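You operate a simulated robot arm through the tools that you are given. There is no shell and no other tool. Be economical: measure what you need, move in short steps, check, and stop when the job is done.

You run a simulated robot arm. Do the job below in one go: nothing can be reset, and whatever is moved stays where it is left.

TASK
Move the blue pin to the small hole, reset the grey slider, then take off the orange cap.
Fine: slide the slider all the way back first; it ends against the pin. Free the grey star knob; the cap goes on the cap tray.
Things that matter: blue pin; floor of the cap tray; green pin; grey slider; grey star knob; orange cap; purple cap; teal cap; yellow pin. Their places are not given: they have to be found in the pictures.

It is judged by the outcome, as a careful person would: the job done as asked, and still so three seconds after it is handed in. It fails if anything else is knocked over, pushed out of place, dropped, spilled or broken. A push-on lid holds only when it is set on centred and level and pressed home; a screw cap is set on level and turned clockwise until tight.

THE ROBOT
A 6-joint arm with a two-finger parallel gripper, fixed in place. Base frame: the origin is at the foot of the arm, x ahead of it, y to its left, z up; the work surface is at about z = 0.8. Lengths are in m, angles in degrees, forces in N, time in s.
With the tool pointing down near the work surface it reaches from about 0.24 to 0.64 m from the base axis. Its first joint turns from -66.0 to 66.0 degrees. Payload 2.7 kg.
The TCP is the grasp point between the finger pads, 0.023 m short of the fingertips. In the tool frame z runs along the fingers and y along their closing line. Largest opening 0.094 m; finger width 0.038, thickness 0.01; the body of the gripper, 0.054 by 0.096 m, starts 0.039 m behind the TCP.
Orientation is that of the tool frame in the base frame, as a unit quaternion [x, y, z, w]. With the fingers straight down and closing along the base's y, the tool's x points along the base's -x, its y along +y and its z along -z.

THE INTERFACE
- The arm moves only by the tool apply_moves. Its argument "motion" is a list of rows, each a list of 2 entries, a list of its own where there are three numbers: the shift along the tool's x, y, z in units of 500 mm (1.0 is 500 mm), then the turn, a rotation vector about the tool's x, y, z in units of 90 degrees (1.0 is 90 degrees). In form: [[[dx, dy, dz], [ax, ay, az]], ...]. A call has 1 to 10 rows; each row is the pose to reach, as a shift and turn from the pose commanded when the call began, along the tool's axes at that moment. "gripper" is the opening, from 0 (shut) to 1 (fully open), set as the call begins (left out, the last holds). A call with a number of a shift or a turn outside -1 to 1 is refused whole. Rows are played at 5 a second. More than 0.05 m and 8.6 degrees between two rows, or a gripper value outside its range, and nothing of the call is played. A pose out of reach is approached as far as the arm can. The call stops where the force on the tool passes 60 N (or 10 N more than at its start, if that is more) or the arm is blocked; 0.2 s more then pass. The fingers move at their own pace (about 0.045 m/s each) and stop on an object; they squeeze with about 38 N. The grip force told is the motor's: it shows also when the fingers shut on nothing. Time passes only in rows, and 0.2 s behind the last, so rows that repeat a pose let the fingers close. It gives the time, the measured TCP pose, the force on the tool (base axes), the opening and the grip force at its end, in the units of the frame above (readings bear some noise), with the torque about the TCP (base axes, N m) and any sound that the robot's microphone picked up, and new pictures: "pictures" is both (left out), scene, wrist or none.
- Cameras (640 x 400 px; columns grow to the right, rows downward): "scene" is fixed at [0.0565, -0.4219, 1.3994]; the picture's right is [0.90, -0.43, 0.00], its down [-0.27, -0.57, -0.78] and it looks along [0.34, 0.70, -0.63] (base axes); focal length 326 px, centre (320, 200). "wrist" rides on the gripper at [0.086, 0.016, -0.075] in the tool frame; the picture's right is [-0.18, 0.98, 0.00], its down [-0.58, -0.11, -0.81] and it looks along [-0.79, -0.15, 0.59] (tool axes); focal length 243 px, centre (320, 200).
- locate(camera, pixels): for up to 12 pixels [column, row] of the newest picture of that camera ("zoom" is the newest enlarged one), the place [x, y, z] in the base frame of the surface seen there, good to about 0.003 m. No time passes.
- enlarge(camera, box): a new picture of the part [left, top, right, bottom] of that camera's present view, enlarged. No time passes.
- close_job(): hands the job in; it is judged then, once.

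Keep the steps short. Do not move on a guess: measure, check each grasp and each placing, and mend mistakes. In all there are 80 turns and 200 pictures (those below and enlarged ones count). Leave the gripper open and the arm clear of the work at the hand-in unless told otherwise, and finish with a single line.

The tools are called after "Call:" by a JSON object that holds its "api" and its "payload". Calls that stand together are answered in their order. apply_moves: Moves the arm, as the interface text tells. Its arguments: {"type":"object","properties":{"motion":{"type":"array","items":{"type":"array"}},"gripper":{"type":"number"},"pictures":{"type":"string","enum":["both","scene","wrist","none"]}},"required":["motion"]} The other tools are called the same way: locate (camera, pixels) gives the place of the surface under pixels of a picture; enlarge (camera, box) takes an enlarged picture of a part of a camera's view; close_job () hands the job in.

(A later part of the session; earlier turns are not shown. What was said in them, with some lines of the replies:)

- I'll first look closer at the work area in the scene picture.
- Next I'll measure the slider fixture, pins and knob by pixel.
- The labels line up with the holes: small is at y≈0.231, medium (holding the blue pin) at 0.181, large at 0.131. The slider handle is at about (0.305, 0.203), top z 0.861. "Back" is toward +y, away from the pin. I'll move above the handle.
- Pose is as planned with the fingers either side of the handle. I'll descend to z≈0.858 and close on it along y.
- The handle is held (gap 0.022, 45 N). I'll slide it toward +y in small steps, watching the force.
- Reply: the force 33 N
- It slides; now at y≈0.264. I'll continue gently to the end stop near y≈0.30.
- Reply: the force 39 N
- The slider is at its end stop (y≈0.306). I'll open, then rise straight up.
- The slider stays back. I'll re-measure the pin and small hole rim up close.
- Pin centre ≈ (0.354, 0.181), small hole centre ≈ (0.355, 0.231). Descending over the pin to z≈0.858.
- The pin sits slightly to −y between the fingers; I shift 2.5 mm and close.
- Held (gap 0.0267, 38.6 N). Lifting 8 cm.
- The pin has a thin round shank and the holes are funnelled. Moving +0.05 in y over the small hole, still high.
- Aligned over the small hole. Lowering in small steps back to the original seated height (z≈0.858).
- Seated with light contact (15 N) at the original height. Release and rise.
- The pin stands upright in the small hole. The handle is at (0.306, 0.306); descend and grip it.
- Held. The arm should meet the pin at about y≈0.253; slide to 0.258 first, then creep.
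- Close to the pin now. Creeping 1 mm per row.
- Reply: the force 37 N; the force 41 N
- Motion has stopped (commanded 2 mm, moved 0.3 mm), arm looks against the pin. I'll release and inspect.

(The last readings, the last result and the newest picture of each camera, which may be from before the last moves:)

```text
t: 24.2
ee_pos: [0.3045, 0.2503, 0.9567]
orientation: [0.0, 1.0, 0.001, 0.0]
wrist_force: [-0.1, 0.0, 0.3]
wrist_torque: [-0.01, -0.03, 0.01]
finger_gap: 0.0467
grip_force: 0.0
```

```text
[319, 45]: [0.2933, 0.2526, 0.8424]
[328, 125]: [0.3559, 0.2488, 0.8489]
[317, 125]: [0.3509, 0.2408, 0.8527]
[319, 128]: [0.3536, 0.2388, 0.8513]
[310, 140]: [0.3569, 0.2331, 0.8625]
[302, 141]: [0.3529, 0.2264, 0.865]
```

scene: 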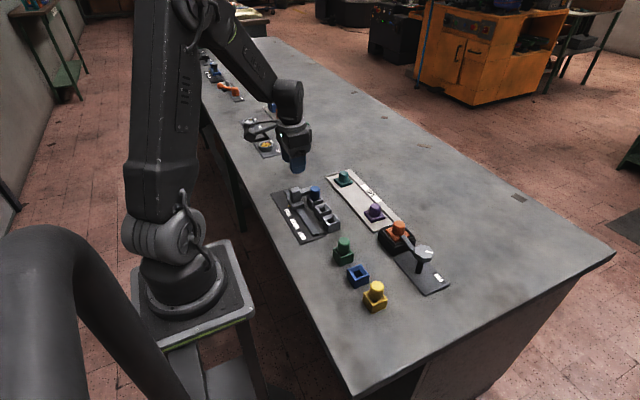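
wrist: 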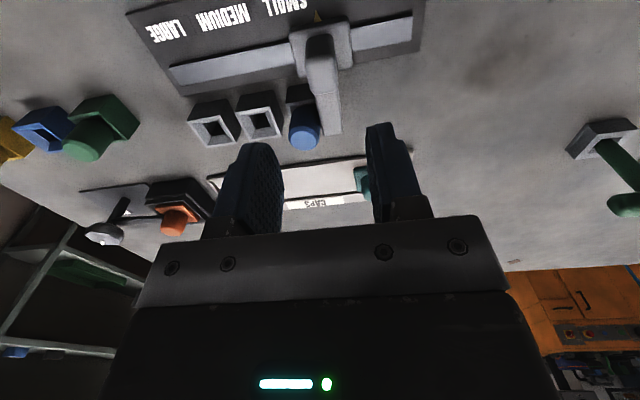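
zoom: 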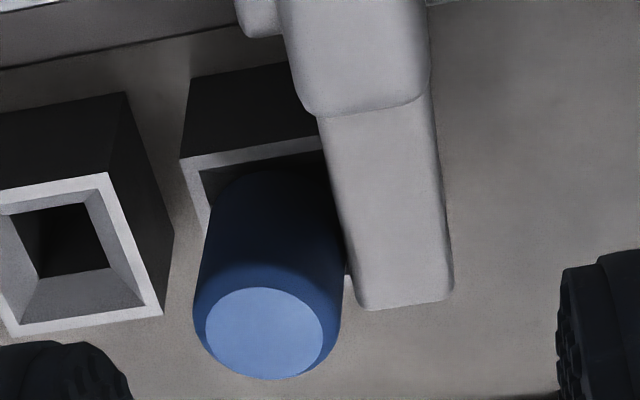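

Looks in contact. To confirm with a clean force reading, I'll nudge the handle from its +y side with shut fingers.

Call:
{"api": "apply_moves", "payload": {"motion": [[[0, 0.04, 0], [0, 0, 0]], [[0, 0.07, 0], [0, 0, 0]], [[0, 0.07, 0], [0, 0, 0]], [[0, 0.07, 0.07], [0, 0, 0]], [[0, 0.07, 0.14], [0, 0, 0]], [[0, 0.07, 0.197], [0, 0, 0]], [[0, 0.07, 0.197], [0, 0, 0]]], "gripper": 0, "pictures": "wrist"}}

```text
t: 25.8
ee_pos: [0.3048, 0.2856, 0.8599]
orientation: [0.0, 1.0, 0.001, -0.001]
wrist_force: [0.1, 0.3, 0.5]
wrist_torque: [0.0, -0.01, 0.0]
finger_gap: 0.0001
grip_force: 38.3
```

wrist: 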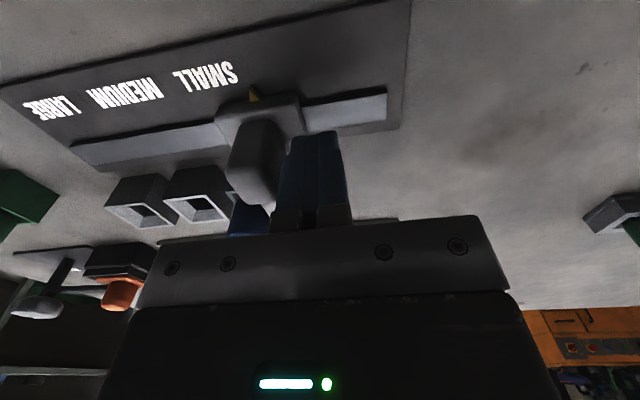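

Call:
{"api": "apply_moves", "payload": {"motion": [[[0, -0.012, 0], [0, 0, 0]], [[0, -0.018, 0], [0, 0, 0]], [[0, -0.02, 0], [0, 0, 0]], [[0, -0.022, 0], [0, 0, 0]], [[0, -0.022, 0], [0, 0, 0]]], "pictures": "none"}}

```text
t: 27.0
ee_pos: [0.3049, 0.2754, 0.8594]
orientation: [-0.001, 1.0, 0.001, 0.0]
wrist_force: [-0.6, 2.4, -1.6]
wrist_torque: [0.06, -0.03, -0.03]
finger_gap: 0.0
grip_force: 38.3
```

Call:
{"api": "apply_moves", "payload": {"motion": [[[0, -0.002, 0], [0, 0, 0]], [[0, -0.004, 0], [0, 0, 0]], [[0, -0.004, 0], [0, 0, 0]]], "pictures": "none"}}

```text
t: 27.8
ee_pos: [0.3054, 0.2751, 0.8586]
orientation: [0.0, 1.0, 0.002, 0.001]
wrist_force: [-0.7, 12.5, -4.3]
wrist_torque: [0.07, -0.01, 0.0]
finger_gap: 0.0
grip_force: 38.4
```

Call:
{"api": "apply_moves", "payload": {"motion": [[[0, -0.002, 0], [0, 0, 0]], [[0, -0.004, 0], [0, 0, 0]], [[0, -0.004, 0], [0, 0, 0]]], "pictures": "none"}}

```text
t: 28.6
ee_pos: [0.3047, 0.2748, 0.8598]
orientation: [-0.001, 1.0, 0.002, 0.002]
wrist_force: [-8.1, 34.7, -10.1]
wrist_torque: [0.19, 0.01, -0.16]
finger_gap: 0.0
grip_force: 37.9
```

Rigidly blocked (35 N, no motion): the slider is against the pin. Back off, rise, and go look at the knob.

Call:
{"api": "apply_moves", "payload": {"motion": [[[0, 0.02, 0], [0, 0, 0]], [[0, 0.03, 0], [0, 0, 0]], [[0, 0.03, -0.08], [0, 0, 0]], [[0, 0.03, -0.16], [0, 0, 0]], [[0, 0.03, -0.24], [0, 0, 0]], [[0, 0.03, -0.3], [0, 0, 0]]], "pictures": "none"}}

Call:
{"api": "apply_moves", "payload": {"motion": [[[-0.04, -0.08, 0], [0, 0, 0]], [[-0.08, -0.16, 0], [0, 0, 0]], [[-0.1, -0.25, 0], [0, 0, 0]], [[-0.12, -0.34, 0], [0, 0, 0]], [[-0.14, -0.43, 0], [0, 0, 0]], [[-0.16, -0.52, 0], [0, 0, 0]], [[-0.16, -0.61, 0], [0, 0, 0]], [[-0.16, -0.69, 0], [0, 0, 0]], [[-0.16, -0.69, 0], [0, 0, 0]]], "gripper": 0.9}}

Call:
{"api": "enlarge", "payload": {"camera": "scene", "box": [266, 150, 376, 240]}}

```text
t: 30.0
ee_pos: [0.3024, 0.2872, 1.01]
orientation: [0.0, 1.0, 0.001, 0.0]
wrist_force: [-0.3, -0.4, 0.6]
wrist_torque: [0.0, 0.04, -0.03]
finger_gap: 0.0
grip_force: 37.5
```

```text
t: 32.0
ee_pos: [0.3843, -0.0554, 1.0089]
orientation: [0.0, 1.0, 0.001, 0.0]
wrist_force: [-0.6, 0.5, -0.3]
wrist_torque: [0.03, 0.01, -0.04]
finger_gap: 0.0846
grip_force: 0.1
```

scene: 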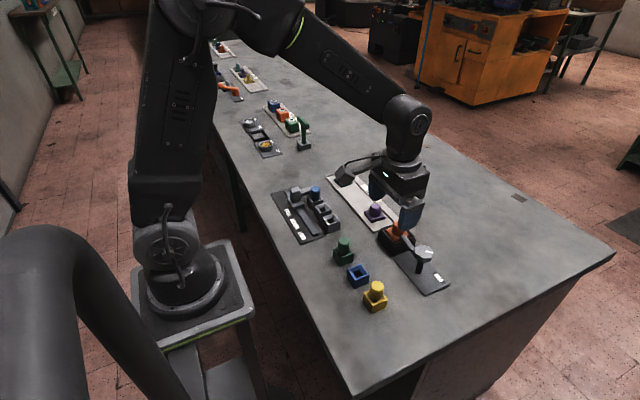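
wrist: 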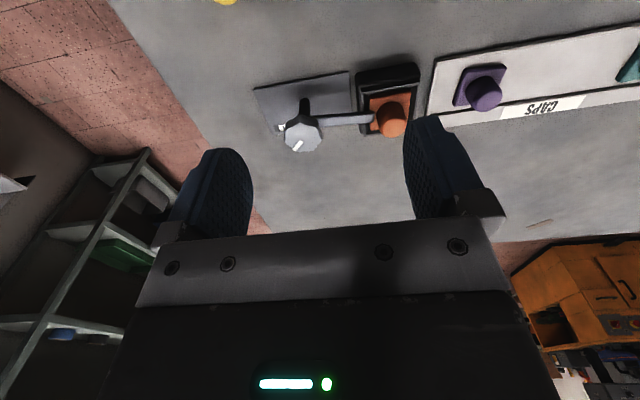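

```text
4.44 times, centred on (321, 195) of scene
```

zoom: 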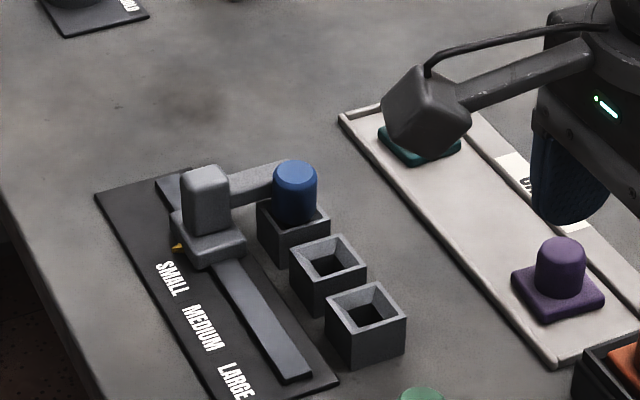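

Call:
{"api": "enlarge", "payload": {"camera": "wrist", "box": [235, 50, 435, 175]}}

Call:
{"api": "locate", "payload": {"camera": "zoom", "pixels": [[215, 270], [170, 235], [280, 275], [215, 315], [240, 235], [340, 220], [410, 215], [455, 215], [500, 220], [505, 250], [230, 180], [225, 200]]}}

Call:
{"api": "enlarge", "payload": {"camera": "scene", "box": [370, 220, 460, 300]}}

```text
3.20 times, centred on (335, 112) of wrist
```

zoom: 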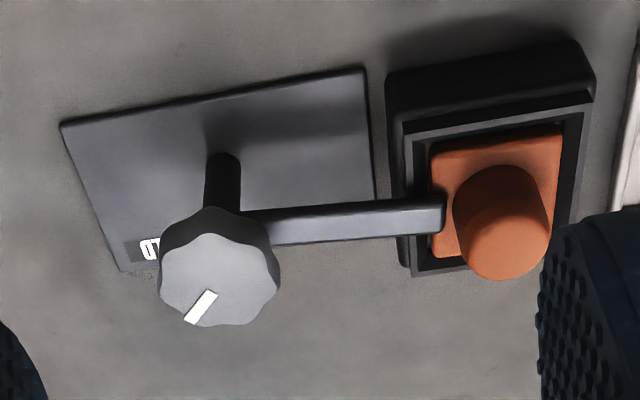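

```text
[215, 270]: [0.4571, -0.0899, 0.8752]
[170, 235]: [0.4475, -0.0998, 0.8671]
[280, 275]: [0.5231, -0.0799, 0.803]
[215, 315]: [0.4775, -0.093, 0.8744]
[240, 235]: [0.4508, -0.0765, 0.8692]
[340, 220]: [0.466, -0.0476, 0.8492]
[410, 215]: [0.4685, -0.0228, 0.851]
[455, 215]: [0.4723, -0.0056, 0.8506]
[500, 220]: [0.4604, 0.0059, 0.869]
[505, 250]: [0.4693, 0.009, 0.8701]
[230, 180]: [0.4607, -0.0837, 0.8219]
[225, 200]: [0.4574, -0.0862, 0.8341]
```

```text
5.00 times, centred on (415, 260) of scene
```

zoom: 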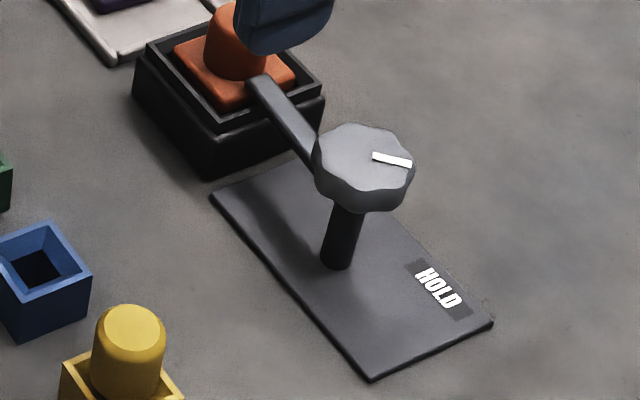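

The knob's mark points toward HOLD; the lever sits over the cap. I need precise knob edges, and the neighbours' positions (yellow pin, etc.) for clearance.

Call:
{"api": "enlarge", "payload": {"camera": "wrist", "box": [275, 90, 335, 160]}}

Call:
{"api": "locate", "payload": {"camera": "scene", "pixels": [[376, 288], [343, 243], [358, 270], [424, 252], [414, 252], [433, 252], [424, 246], [424, 257], [424, 260], [418, 275], [437, 278], [424, 262]]}}

```text
5.71 times, centred on (305, 125) of wrist
```

zoom: 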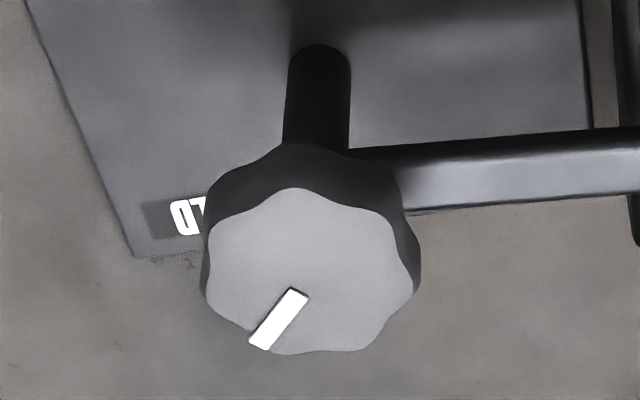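

```text
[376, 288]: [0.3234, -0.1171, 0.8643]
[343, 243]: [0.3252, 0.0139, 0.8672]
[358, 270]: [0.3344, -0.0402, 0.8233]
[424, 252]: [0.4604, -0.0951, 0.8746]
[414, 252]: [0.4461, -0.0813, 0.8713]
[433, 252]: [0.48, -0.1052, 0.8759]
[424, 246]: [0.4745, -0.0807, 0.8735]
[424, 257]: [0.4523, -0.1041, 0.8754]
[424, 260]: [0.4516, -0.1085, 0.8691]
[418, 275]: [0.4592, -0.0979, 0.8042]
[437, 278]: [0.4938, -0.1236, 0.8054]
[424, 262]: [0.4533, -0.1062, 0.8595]
```

Call:
{"api": "locate", "payload": {"camera": "zoom", "pixels": [[310, 195], [215, 260], [408, 280], [310, 345], [290, 275], [300, 150], [320, 100], [275, 320], [300, 293], [215, 290], [225, 225], [395, 250]]}}

```text
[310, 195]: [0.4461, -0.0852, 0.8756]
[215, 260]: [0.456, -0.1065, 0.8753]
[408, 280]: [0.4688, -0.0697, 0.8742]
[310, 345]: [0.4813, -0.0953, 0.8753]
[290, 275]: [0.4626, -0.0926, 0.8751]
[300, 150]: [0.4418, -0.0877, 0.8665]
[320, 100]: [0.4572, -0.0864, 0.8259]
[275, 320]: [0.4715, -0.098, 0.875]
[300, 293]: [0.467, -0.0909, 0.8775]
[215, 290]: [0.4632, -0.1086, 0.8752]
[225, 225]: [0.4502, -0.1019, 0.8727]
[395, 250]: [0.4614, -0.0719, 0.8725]
```

Knob centre ≈ (0.464, −0.089), top z 0.875, ~0.04 wide. Moving over it.

Call:
{"api": "apply_moves", "payload": {"motion": [[[-0.08, -0.035, 0.02], [0, 0, 0]], [[-0.159, -0.067, 0.06], [0, 0, 0]], [[-0.159, -0.067, 0.13], [0, 0, 0]], [[-0.159, -0.067, 0.158], [0, 0, 0]], [[-0.159, -0.067, 0.158], [0, 0, 0]]], "gripper": 0.8}}

```text
t: 33.2
ee_pos: [0.4663, -0.0936, 0.9298]
orientation: [0.0, 1.0, 0.001, -0.001]
wrist_force: [-0.2, -0.1, 0.1]
wrist_torque: [0.01, 0.0, -0.01]
finger_gap: 0.0753
grip_force: 0.1
```

scene: 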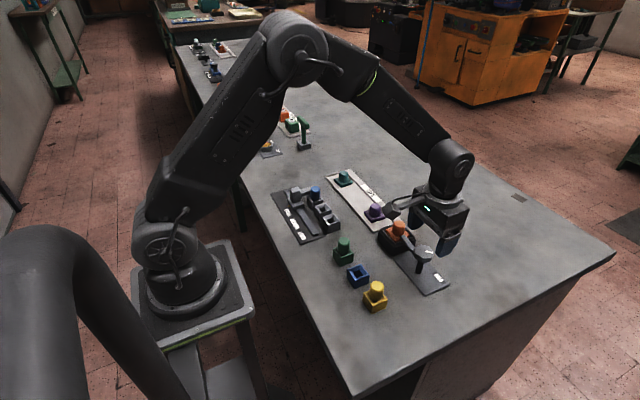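
wrist: 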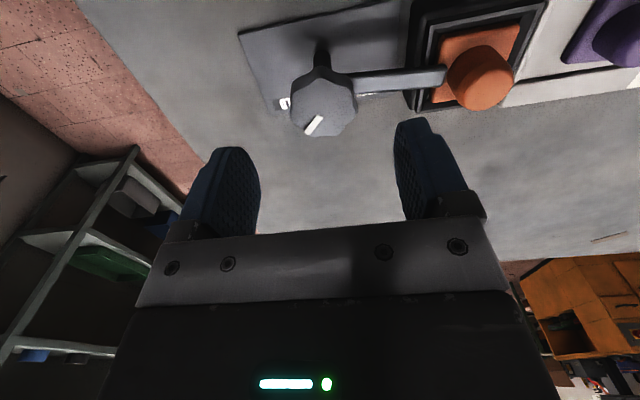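

Call:
{"api": "locate", "payload": {"camera": "wrist", "pixels": [[324, 105], [293, 103], [355, 105], [322, 82], [324, 132], [490, 70], [410, 75]]}}

Call:
{"api": "apply_moves", "payload": {"motion": [[[0.004, 0.008, 0.05], [0, 0, 0]], [[0.004, 0.008, 0.09], [0, 0, 0]], [[0.004, 0.008, 0.104], [0, 0, 0]], [[0.004, 0.008, 0.104], [0, 0, 0]]]}}

```text
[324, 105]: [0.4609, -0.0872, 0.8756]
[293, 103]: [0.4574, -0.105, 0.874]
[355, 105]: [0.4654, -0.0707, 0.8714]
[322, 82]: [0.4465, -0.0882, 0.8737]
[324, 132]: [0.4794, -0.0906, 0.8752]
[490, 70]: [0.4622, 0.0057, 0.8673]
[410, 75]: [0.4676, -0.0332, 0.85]
```

```text
t: 34.2
ee_pos: [0.4631, -0.0876, 0.8769]
orientation: [0.0, 1.0, 0.001, 0.0]
wrist_force: [0.2, 0.2, 0.6]
wrist_torque: [-0.03, -0.04, 0.01]
finger_gap: 0.0751
grip_force: 0.0
```

scene: 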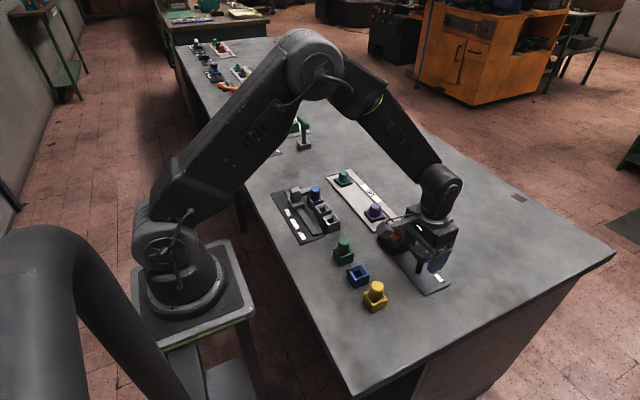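
wrist: 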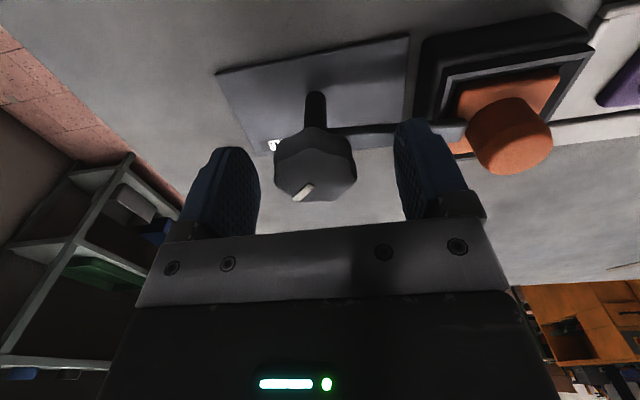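

Clear of the lever. Closing on the knob.

Call:
{"api": "apply_moves", "payload": {"motion": [[[0, -0.003, 0], [0, 0, 0]], [[0, -0.003, 0], [0, 0, 0]], [[0, -0.003, 0], [0, 0, 0]], [[0, -0.003, 0], [0, 0, 0]], [[0, -0.003, 0], [0, 0, 0]]], "gripper": 0.3, "pictures": "none"}}

```text
t: 35.4
ee_pos: [0.4627, -0.0905, 0.8773]
orientation: [0.0, 1.0, 0.0, 0.0]
wrist_force: [1.2, -23.3, -4.6]
wrist_torque: [-0.71, -0.31, 0.02]
finger_gap: 0.0414
grip_force: 44.7
```

Held (gap 0.041) with a 23 N side load; I relieve it by 2 mm in −y, then turn 16° anticlockwise to test.

Call:
{"api": "apply_moves", "payload": {"motion": [[[0, -0.003, 0], [0, 0, 0]], [[0, -0.003, 0], [0, 0, 0]]], "pictures": "none"}}

Call:
{"api": "apply_moves", "payload": {"motion": [[[0, 0, 0], [0, 0, -0.06]], [[0, 0, 0], [0, 0, -0.12]], [[0, 0, 0], [0, 0, -0.18]], [[0, 0, 0], [0, 0, -0.18]]]}}

Call:
{"api": "enlarge", "payload": {"camera": "scene", "box": [370, 210, 460, 300]}}

```text
t: 36.0
ee_pos: [0.4624, -0.0896, 0.8784]
orientation: [-0.001, 1.0, 0.001, 0.0]
wrist_force: [5.0, -14.0, -12.0]
wrist_torque: [-0.78, -0.15, 0.01]
finger_gap: 0.0416
grip_force: 45.0
```

```text
t: 37.0
ee_pos: [0.4626, -0.0915, 0.8781]
orientation: [-0.141, 0.99, 0.001, 0.0]
wrist_force: [5.7, -13.0, -16.3]
wrist_torque: [-0.2, -0.41, -0.04]
finger_gap: 0.0411
grip_force: 44.9
```

scene: 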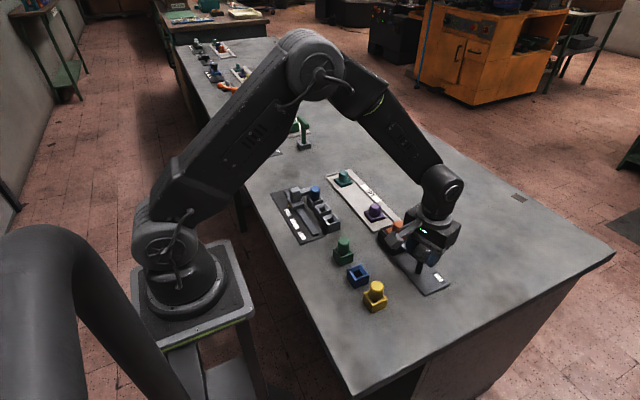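
wrist: 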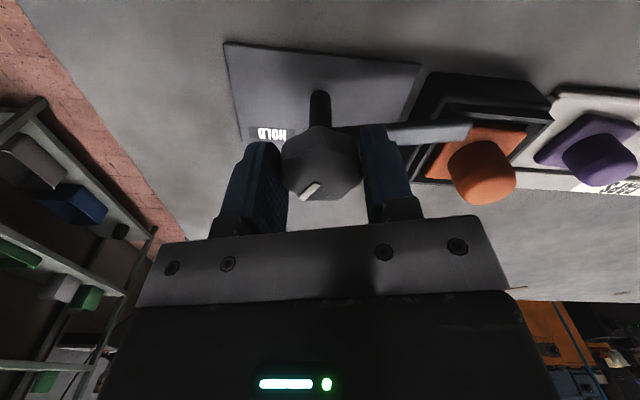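

```text
4.44 times, centred on (415, 255) of scene
```

zoom: 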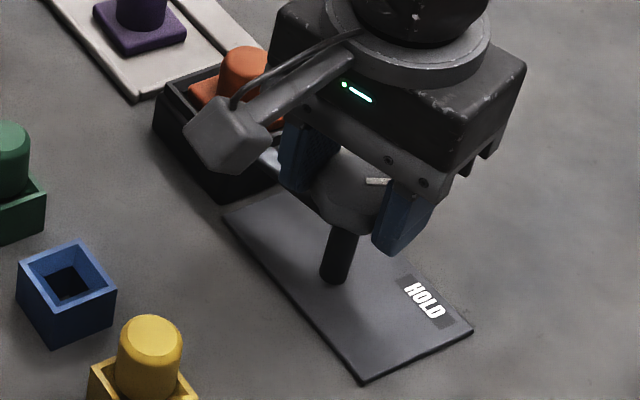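

The knob turned with the fingers (the mark moved with them), the lever stayed, torque low. Continuing anticlockwise.

Call:
{"api": "apply_moves", "payload": {"motion": [[[0, 0, 0], [0, 0, -0.08]], [[0, 0, 0], [0, 0, -0.16]], [[0, 0, 0], [0, 0, -0.24]], [[0, 0, 0], [0, 0, -0.32]], [[0, 0, 0], [0, 0, -0.4]], [[0, 0, 0], [0, 0, -0.48]], [[0, 0, 0], [0, 0, -0.48]]]}}

Call:
{"api": "enlarge", "payload": {"camera": "scene", "box": [370, 210, 460, 300]}}

```text
t: 38.6
ee_pos: [0.4641, -0.0922, 0.8782]
orientation: [-0.496, 0.868, -0.002, 0.002]
wrist_force: [21.8, -26.0, -17.5]
wrist_torque: [0.38, 0.19, -0.04]
finger_gap: 0.0413
grip_force: 45.1
```

scene: 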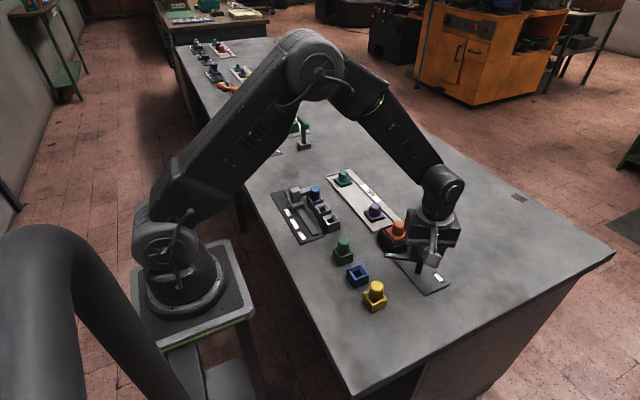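
wrist: 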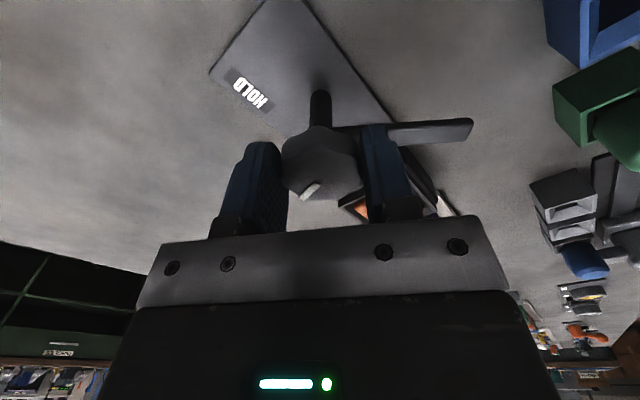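

```text
4.44 times, centred on (415, 255) of scene
```

zoom: 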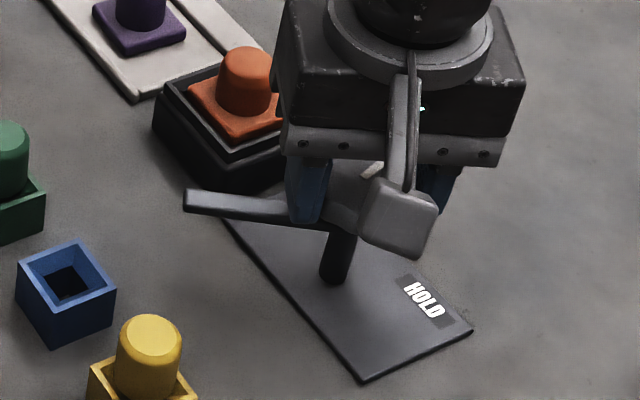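

The lever swings with the knob and is off the cap. Turning another 32° for full clearance (the tip stays ~4 cm from the yellow pin and blue holder).

Call:
{"api": "apply_moves", "payload": {"motion": [[[0.001, -0.004, 0], [0, 0, -0.08]], [[0.001, -0.004, 0], [0, 0, -0.16]], [[0.001, -0.004, 0], [0, 0, -0.24]], [[0.001, -0.004, 0], [0, 0, -0.32]], [[0.001, -0.004, 0], [0, 0, -0.35]], [[0.001, -0.004, 0], [0, 0, -0.35]]]}}

Call:
{"api": "enlarge", "payload": {"camera": "scene", "box": [370, 210, 460, 300]}}

```text
t: 40.0
ee_pos: [0.4657, -0.0934, 0.8772]
orientation: [0.714, -0.701, 0.001, -0.002]
wrist_force: [20.8, -9.2, -6.9]
wrist_torque: [-0.07, 0.38, -0.51]
finger_gap: 0.0413
grip_force: 45.3
```

scene: 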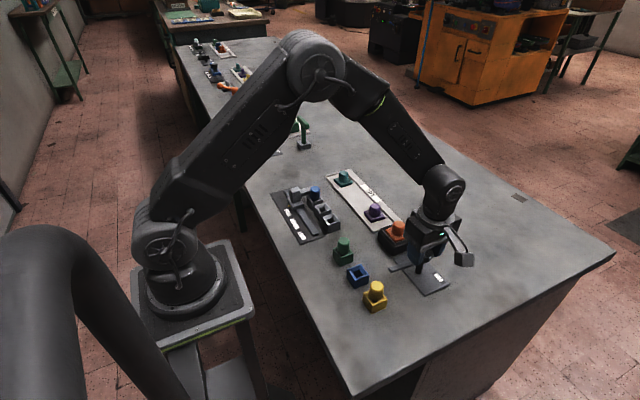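
wrist: 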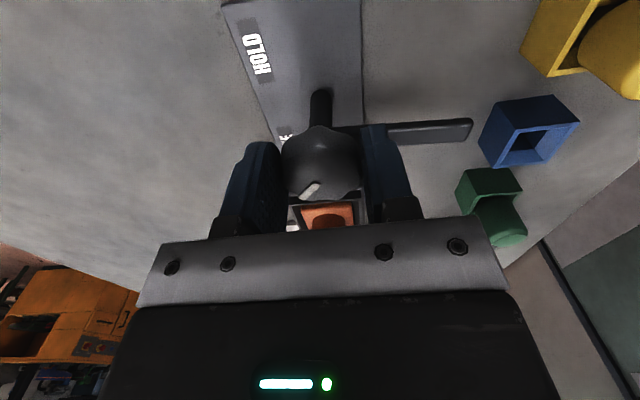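

```text
4.44 times, centred on (415, 255) of scene
```

zoom: 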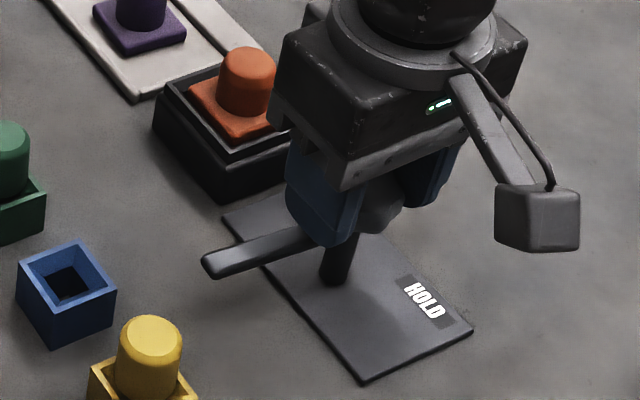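

The turn has reached its stop (−0.5 N·m) with a second label (probably FREE) under the mark. Releasing and rising.

Call:
{"api": "apply_moves", "payload": {"motion": [[[0, 0, 0], [0, 0, 0]], [[0, 0, 0], [0, 0, 0]], [[0, 0, 0], [0, 0, 0]]], "gripper": 0.75, "pictures": "none"}}

Call:
{"api": "apply_moves", "payload": {"motion": [[[0, 0, -0.05], [0, 0, 0]], [[0, 0, -0.12], [0, 0, 0]], [[0, 0, -0.19], [0, 0, 0]], [[0, 0, -0.19], [0, 0, 0.09]], [[0, 0, -0.19], [0, 0, 0.18]], [[0, 0, -0.19], [0, 0, 0.27]], [[0, 0, -0.19], [0, 0, 0.36]], [[0, 0, -0.19], [0, 0, 0.45]], [[0, 0, -0.19], [0, 0, 0.54]], [[0, 0, -0.19], [0, 0, 0.63]]], "pictures": "none"}}

```text
t: 40.8
ee_pos: [0.4629, -0.0928, 0.8781]
orientation: [0.713, -0.701, -0.002, 0.0]
wrist_force: [-0.1, 0.4, 0.7]
wrist_torque: [-0.01, 0.03, -0.02]
finger_gap: 0.0703
grip_force: 0.0
```

```text
t: 43.0
ee_pos: [0.4629, -0.0919, 0.9728]
orientation: [-0.293, 0.956, 0.0, -0.001]
wrist_force: [0.2, -0.2, 0.0]
wrist_torque: [0.04, 0.01, -0.01]
finger_gap: 0.0707
grip_force: 0.1
```

Turning back to the straight yaw (34° left) for a look at the cap.

Call:
{"api": "apply_moves", "payload": {"motion": [[[0, 0, 0], [0, 0, 0.09]], [[0, 0, 0], [0, 0, 0.18]], [[0, 0, 0], [0, 0, 0.27]], [[0, 0, 0], [0, 0, 0.36]], [[0, 0, 0], [0, 0, 0.379]], [[0, 0, 0], [0, 0, 0.379]]]}}

Call:
{"api": "enlarge", "payload": {"camera": "scene", "box": [340, 170, 460, 300]}}

Call:
{"api": "enlarge", "payload": {"camera": "wrist", "box": [220, 0, 620, 200]}}

```text
t: 44.4
ee_pos: [0.4632, -0.093, 0.9721]
orientation: [0.0, 1.0, 0.001, 0.0]
wrist_force: [-0.1, 0.1, 0.1]
wrist_torque: [-0.02, -0.01, -0.02]
finger_gap: 0.0706
grip_force: 0.0
```

scene: 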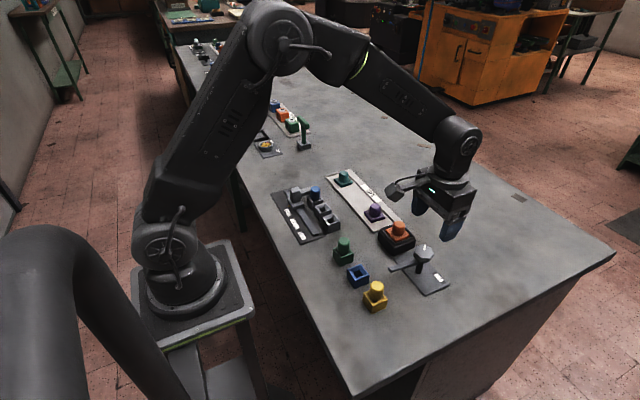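
wrist: 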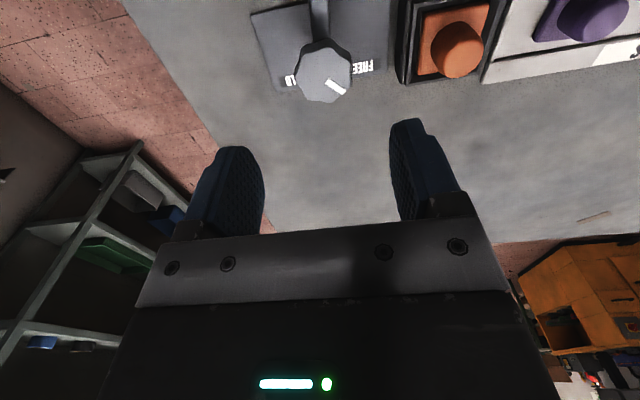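

```text
3.08 times, centred on (400, 235) of scene
```

zoom: 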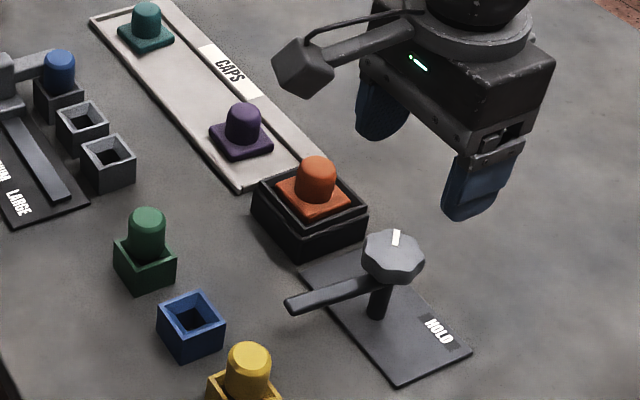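

```text
1.60 times, centred on (420, 100) of wrist
```

zoom: 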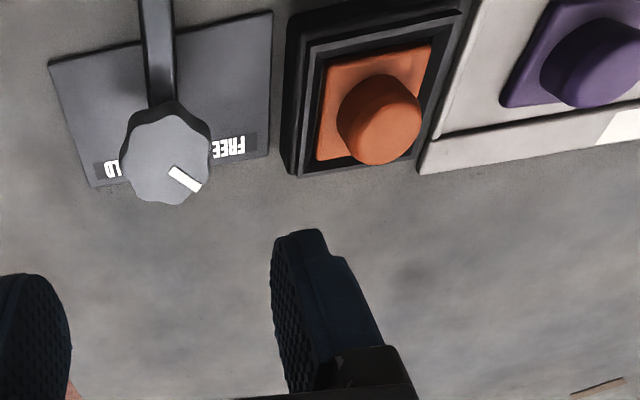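

The mark points at FREE. Now measuring the cap, the tray and the free spot between the teal and purple caps.

Call:
{"api": "locate", "payload": {"camera": "scene", "pixels": [[399, 224], [386.5, 230], [409, 236], [375, 206], [343, 174], [357.8, 199.2], [374, 231], [399, 218], [398, 239], [364, 192], [350, 187], [397, 229]]}}

Call:
{"api": "locate", "payload": {"camera": "wrist", "pixels": [[462, 58], [433, 50], [482, 55], [420, 15], [418, 73], [490, 8], [540, 55], [600, 20]]}}

```text
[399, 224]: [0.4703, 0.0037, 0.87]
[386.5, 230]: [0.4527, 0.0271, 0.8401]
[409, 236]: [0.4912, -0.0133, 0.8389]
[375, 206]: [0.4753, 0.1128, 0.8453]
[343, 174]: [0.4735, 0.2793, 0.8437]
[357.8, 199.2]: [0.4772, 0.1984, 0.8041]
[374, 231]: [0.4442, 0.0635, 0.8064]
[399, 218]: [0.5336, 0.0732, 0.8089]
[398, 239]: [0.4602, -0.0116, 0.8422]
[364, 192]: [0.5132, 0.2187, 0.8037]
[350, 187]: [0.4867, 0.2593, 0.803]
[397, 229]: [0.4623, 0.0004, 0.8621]
```

```text
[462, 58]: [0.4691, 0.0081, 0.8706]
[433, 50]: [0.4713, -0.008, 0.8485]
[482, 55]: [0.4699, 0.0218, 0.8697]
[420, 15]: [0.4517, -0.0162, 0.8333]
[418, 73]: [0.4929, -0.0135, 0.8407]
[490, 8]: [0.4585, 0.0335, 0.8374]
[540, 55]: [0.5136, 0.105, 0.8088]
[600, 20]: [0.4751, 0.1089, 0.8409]
```

Cap stem ≈ (0.471, 0.0065), top z 0.870, flange top ≈0.840. Tray floor z≈0.804, free spot ≈ (0.475, 0.195). Moving above the cap.

Call:
{"api": "apply_moves", "payload": {"motion": [[[-0.005, 0.07, 0], [0, 0, 0]], [[-0.016, 0.14, 0], [0, 0, 0]], [[-0.016, 0.199, 0.05], [0, 0, 0]], [[-0.016, 0.199, 0.11], [0, 0, 0]], [[-0.016, 0.199, 0.11], [0, 0, 0]]]}}

Call:
{"api": "locate", "payload": {"camera": "wrist", "pixels": [[320, 105], [320, 90], [320, 120], [300, 105], [340, 105]]}}

```text
t: 45.6
ee_pos: [0.4715, 0.0087, 0.9195]
orientation: [-0.001, 1.0, 0.001, 0.0]
wrist_force: [0.7, 1.3, -0.4]
wrist_torque: [0.02, 0.02, 0.03]
finger_gap: 0.0704
grip_force: 0.1
```

scene: 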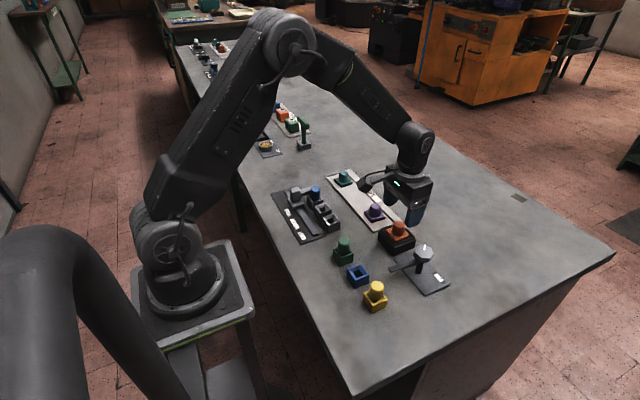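
wrist: 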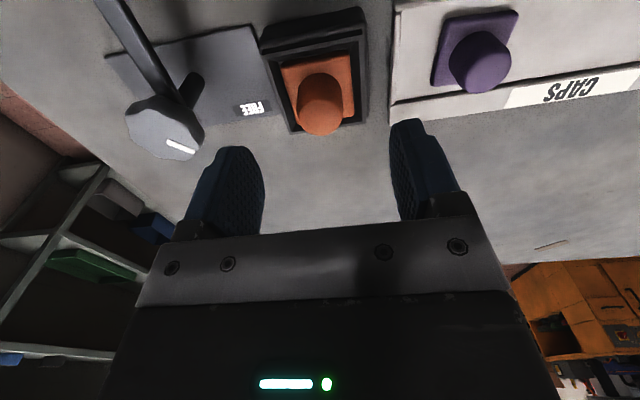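

```text
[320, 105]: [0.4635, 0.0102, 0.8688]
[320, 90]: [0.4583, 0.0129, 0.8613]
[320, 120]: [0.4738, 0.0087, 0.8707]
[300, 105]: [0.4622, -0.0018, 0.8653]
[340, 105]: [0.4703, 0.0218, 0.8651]
```

Centred on the stem (≈0.472, 0.009). Descending to z≈0.867 and closing.

Call:
{"api": "apply_moves", "payload": {"motion": [[[0, 0, 0.05], [0, 0, 0]], [[0, 0, 0.09], [0, 0, 0]], [[0, 0, 0.105], [0, 0, 0]], [[0, 0, 0.105], [0, 0, 0]]], "pictures": "wrist"}}

Call:
{"api": "apply_moves", "payload": {"motion": [[[0, 0, 0], [0, 0, 0]], [[0, 0, 0], [0, 0, 0]], [[0, 0, 0], [0, 0, 0]], [[0, 0, 0], [0, 0, 0]], [[0, 0, 0], [0, 0, 0]]], "gripper": 0.15, "pictures": "wrist"}}

```text
t: 46.6
ee_pos: [0.4719, 0.0083, 0.8656]
orientation: [-0.001, 1.0, 0.002, 0.0]
wrist_force: [0.0, 0.5, -0.2]
wrist_torque: [-0.01, 0.0, -0.01]
finger_gap: 0.0704
grip_force: 0.2
```

wrist: 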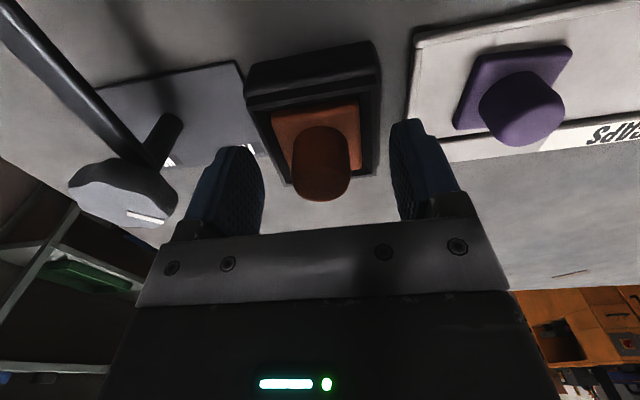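

```text
t: 47.8
ee_pos: [0.4712, 0.008, 0.8668]
orientation: [-0.001, 1.0, 0.001, -0.001]
wrist_force: [0.4, -0.5, -0.3]
wrist_torque: [-0.02, -0.01, 0.02]
finger_gap: 0.0286
grip_force: 38.0
```

wrist: 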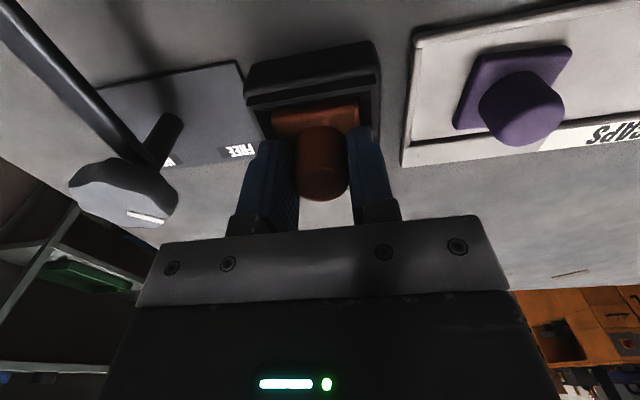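

Cap held (gap 0.0286). Lifting slowly.

Call:
{"api": "apply_moves", "payload": {"motion": [[[0, 0, -0.01], [0, 0, 0]], [[0, 0, -0.03], [0, 0, 0]], [[0, 0, -0.07], [0, 0, 0]], [[0, 0, -0.12], [0, 0, 0]], [[0, 0, -0.15], [0, 0, 0]], [[0, 0, -0.15], [0, 0, 0]]]}}

Call:
{"api": "enlarge", "payload": {"camera": "scene", "box": [340, 160, 460, 280]}}

```text
t: 49.2
ee_pos: [0.4722, 0.0086, 0.9418]
orientation: [-0.001, 1.0, 0.001, 0.001]
wrist_force: [0.6, -0.2, -0.7]
wrist_torque: [0.04, 0.0, -0.01]
finger_gap: 0.0289
grip_force: 38.5
```

scene: 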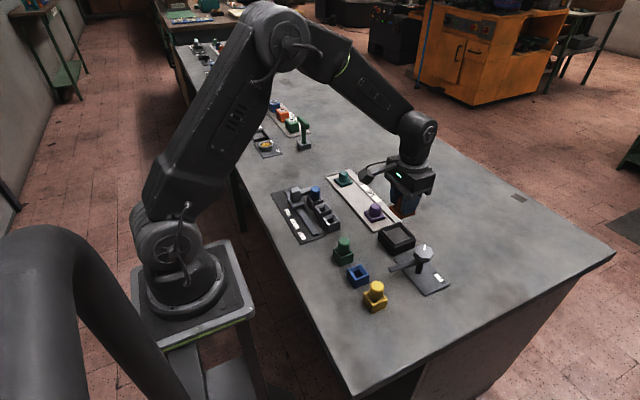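
wrist: 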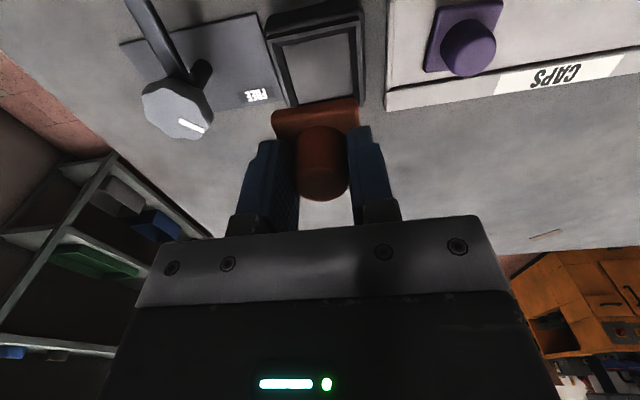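

```text
3.33 times, centred on (400, 220) of scene
```

zoom: 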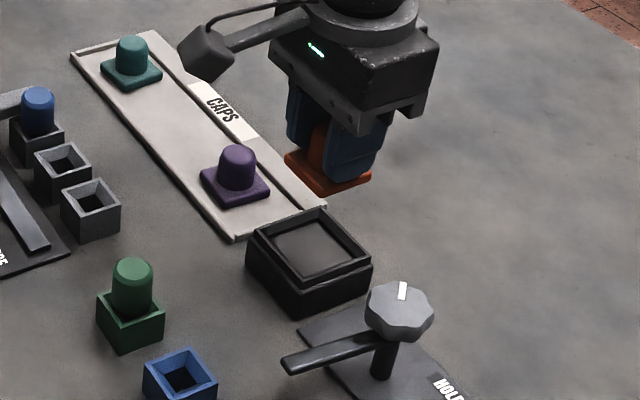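

Cap is free and level. Carrying it to (0.475, 0.195).

Call:
{"api": "apply_moves", "payload": {"motion": [[[-0.003, 0.08, 0], [0, 0, 0]], [[-0.006, 0.16, 0], [0, 0, 0]], [[-0.006, 0.24, 0], [0, 0, 0]], [[-0.006, 0.32, 0], [0, 0, 0]], [[-0.006, 0.373, 0.02], [0, 0, 0]], [[-0.006, 0.373, 0.09], [0, 0, 0]], [[-0.006, 0.373, 0.12], [0, 0, 0]], [[-0.006, 0.373, 0.12], [0, 0, 0]]]}}

Call:
{"api": "enlarge", "payload": {"camera": "scene", "box": [310, 150, 420, 240]}}

```text
t: 51.0
ee_pos: [0.4719, 0.1953, 0.8812]
orientation: [-0.002, 1.0, 0.001, 0.0]
wrist_force: [0.1, 0.0, -0.7]
wrist_torque: [0.02, -0.01, 0.01]
finger_gap: 0.0288
grip_force: 37.3
```

scene: 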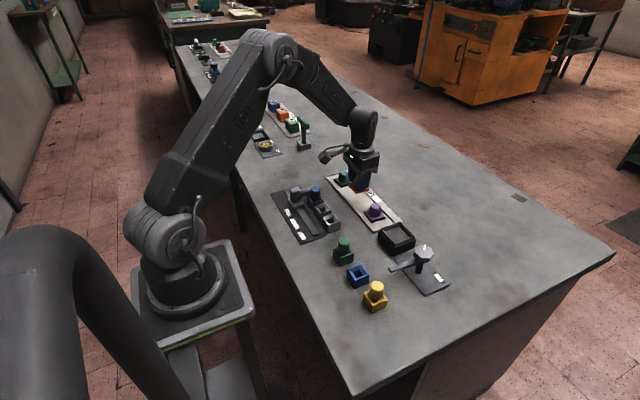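
wrist: 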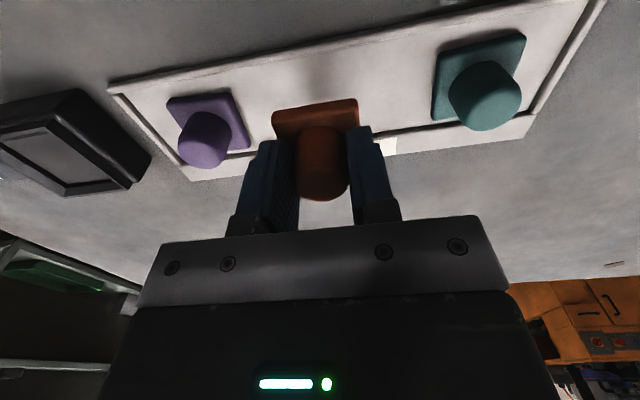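

```text
4.44 times, centred on (365, 195) of scene
```

zoom: 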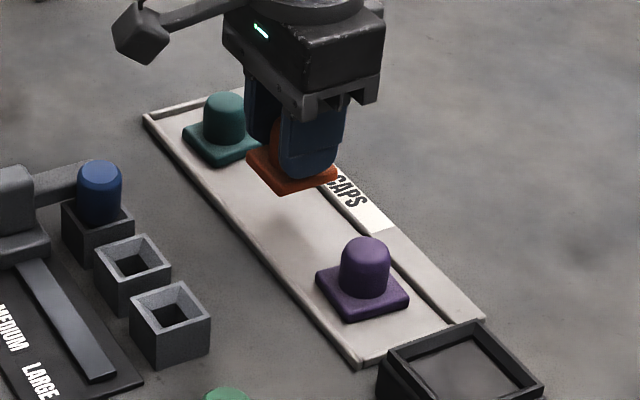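

Call:
{"api": "locate", "payload": {"camera": "zoom", "pixels": [[262, 238], [250, 240], [316, 277], [350, 317], [408, 297], [405, 255], [420, 290], [300, 225], [365, 250]]}}

```text
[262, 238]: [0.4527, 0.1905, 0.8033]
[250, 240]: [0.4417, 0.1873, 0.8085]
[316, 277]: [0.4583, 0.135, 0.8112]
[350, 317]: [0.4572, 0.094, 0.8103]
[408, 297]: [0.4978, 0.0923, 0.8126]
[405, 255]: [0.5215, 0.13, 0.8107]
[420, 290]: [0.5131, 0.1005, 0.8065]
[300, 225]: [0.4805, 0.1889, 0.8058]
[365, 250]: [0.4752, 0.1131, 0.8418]
```

Purple cap's centre is x≈0.477; I'll shift 4 mm in +x and lower, creeping at the end until contact.

Call:
{"api": "apply_moves", "payload": {"motion": [[[-0.008, 0, 0.03], [0, 0, 0]], [[-0.008, 0, 0.055], [0, 0, 0]], [[-0.008, 0, 0.068], [0, 0, 0]], [[-0.008, 0, 0.073], [0, 0, 0]], [[-0.008, 0, 0.073], [0, 0, 0]]]}}

Call:
{"api": "enlarge", "payload": {"camera": "scene", "box": [310, 150, 420, 240]}}

```text
t: 52.2
ee_pos: [0.4781, 0.194, 0.8446]
orientation: [0.0, 1.0, 0.001, 0.0]
wrist_force: [1.1, -0.5, -0.6]
wrist_torque: [0.02, 0.0, 0.01]
finger_gap: 0.0287
grip_force: 37.8
```

scene: 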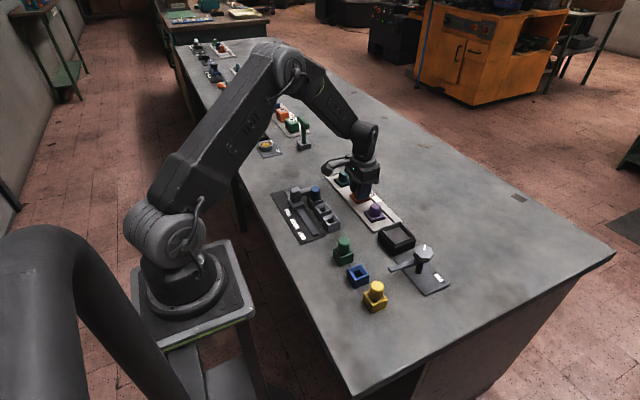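
wrist: 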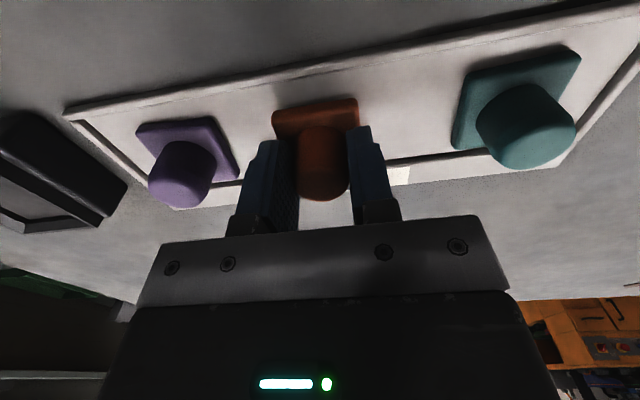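

```text
4.44 times, centred on (365, 195) of scene
```

zoom: 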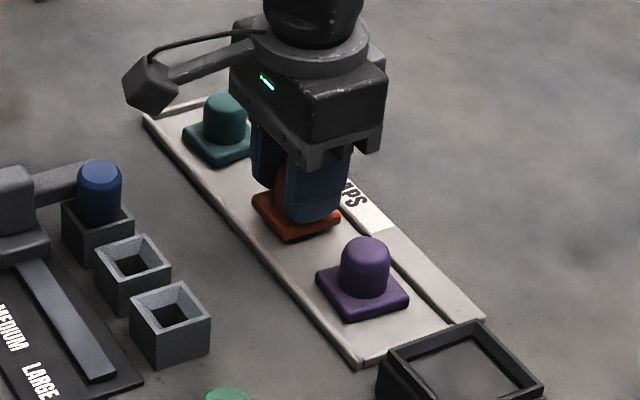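

Nearly down, no contact yet. Creeping lower.

Call:
{"api": "apply_moves", "payload": {"motion": [[[0, 0, 0.003], [0, 0, 0]], [[0, 0, 0.006], [0, 0, 0]], [[0, 0, 0.008], [0, 0, 0]], [[0, 0, 0.008], [0, 0, 0]]], "pictures": "none"}}

```text
t: 53.2
ee_pos: [0.478, 0.1932, 0.84]
orientation: [0.0, 1.0, 0.001, 0.0]
wrist_force: [0.2, -0.1, -0.6]
wrist_torque: [0.02, 0.03, -0.01]
finger_gap: 0.0283
grip_force: 38.0
```

Call:
{"api": "apply_moves", "payload": {"motion": [[[0, 0, 0.002], [0, 0, 0]], [[0, 0, 0.004], [0, 0, 0]], [[0, 0, 0.004], [0, 0, 0]]], "pictures": "none"}}

```text
t: 54.0
ee_pos: [0.4784, 0.1938, 0.8389]
orientation: [-0.001, 1.0, 0.001, 0.001]
wrist_force: [-2.3, 0.6, 8.2]
wrist_torque: [-0.15, 0.11, -0.05]
finger_gap: 0.0286
grip_force: 37.8
```

Contact (8 N). Opening and then rising.

Call:
{"api": "apply_moves", "payload": {"motion": [[[0, 0, 0], [0, 0, 0]], [[0, 0, 0], [0, 0, 0]], [[0, 0, 0], [0, 0, 0]], [[0, 0, 0], [0, 0, 0]]], "gripper": 0.7, "pictures": "none"}}

Call:
{"api": "apply_moves", "payload": {"motion": [[[0, 0, -0.05], [0, 0, 0]], [[0, 0, -0.12], [0, 0, 0]], [[0, 0, -0.21], [0, 0, 0]], [[0, 0, -0.3], [0, 0, 0]], [[0.08, 0, -0.34], [0, 0, 0]], [[0.16, 0, -0.36], [0, 0, 0]], [[0.16, 0.08, -0.36], [0, 0, 0]], [[0.16, 0.16, -0.36], [0, 0, 0]], [[0.16, 0.2, -0.36], [0, 0, 0]]]}}

Call:
{"api": "enlarge", "payload": {"camera": "scene", "box": [270, 150, 470, 310]}}

Call:
{"api": "enlarge", "payload": {"camera": "scene", "box": [286, 170, 346, 220]}}

```text
t: 55.0
ee_pos: [0.4779, 0.193, 0.84]
orientation: [0.0, 1.0, 0.0, 0.0]
wrist_force: [-0.4, 0.1, 0.0]
wrist_torque: [-0.01, 0.01, -0.04]
finger_gap: 0.0658
grip_force: 0.1
```

```text
t: 57.0
ee_pos: [0.3992, 0.2929, 1.0173]
orientation: [-0.001, 1.0, 0.0, 0.0]
wrist_force: [0.4, 0.5, 0.5]
wrist_torque: [0.0, -0.02, 0.0]
finger_gap: 0.0655
grip_force: 0.1
```

scene: 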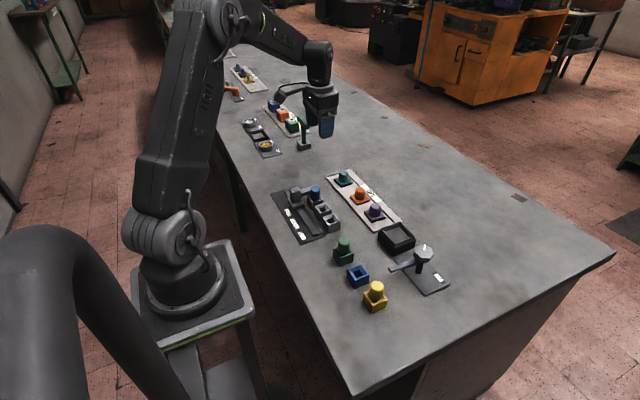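
wrist: 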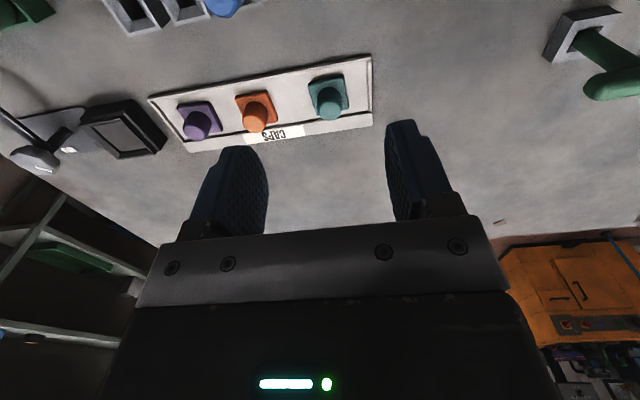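

```text
2.50 times, centred on (370, 230) of scene
```

zoom: 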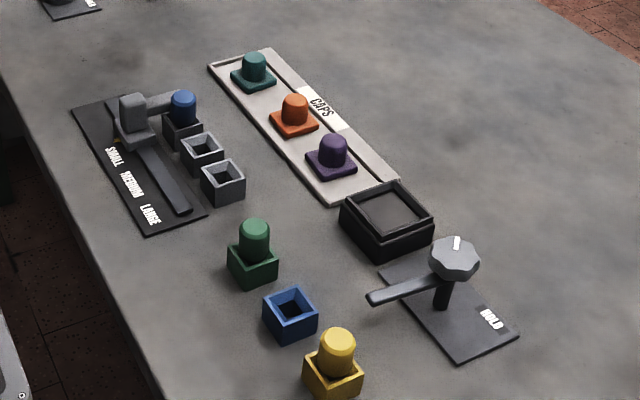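

```text
8.00 times, centred on (316, 195) of scene
```

zoom: 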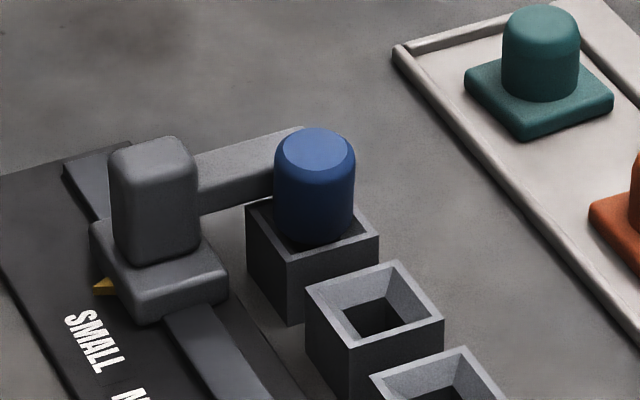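

Everything is in place: the pin is upright in the small hole, the slider rests against it, the knob is at FREE, and the orange cap lies flat on the tray. The gripper is open and clear, so I'm handing in.

Call:
{"api": "close_job", "payload": {}}

```text
The job is handed in.
```

The blue pin is in the small hole with the slider reset against it, the knob is turned to FREE, the orange cap is on the cap tray, and the job is handed in.
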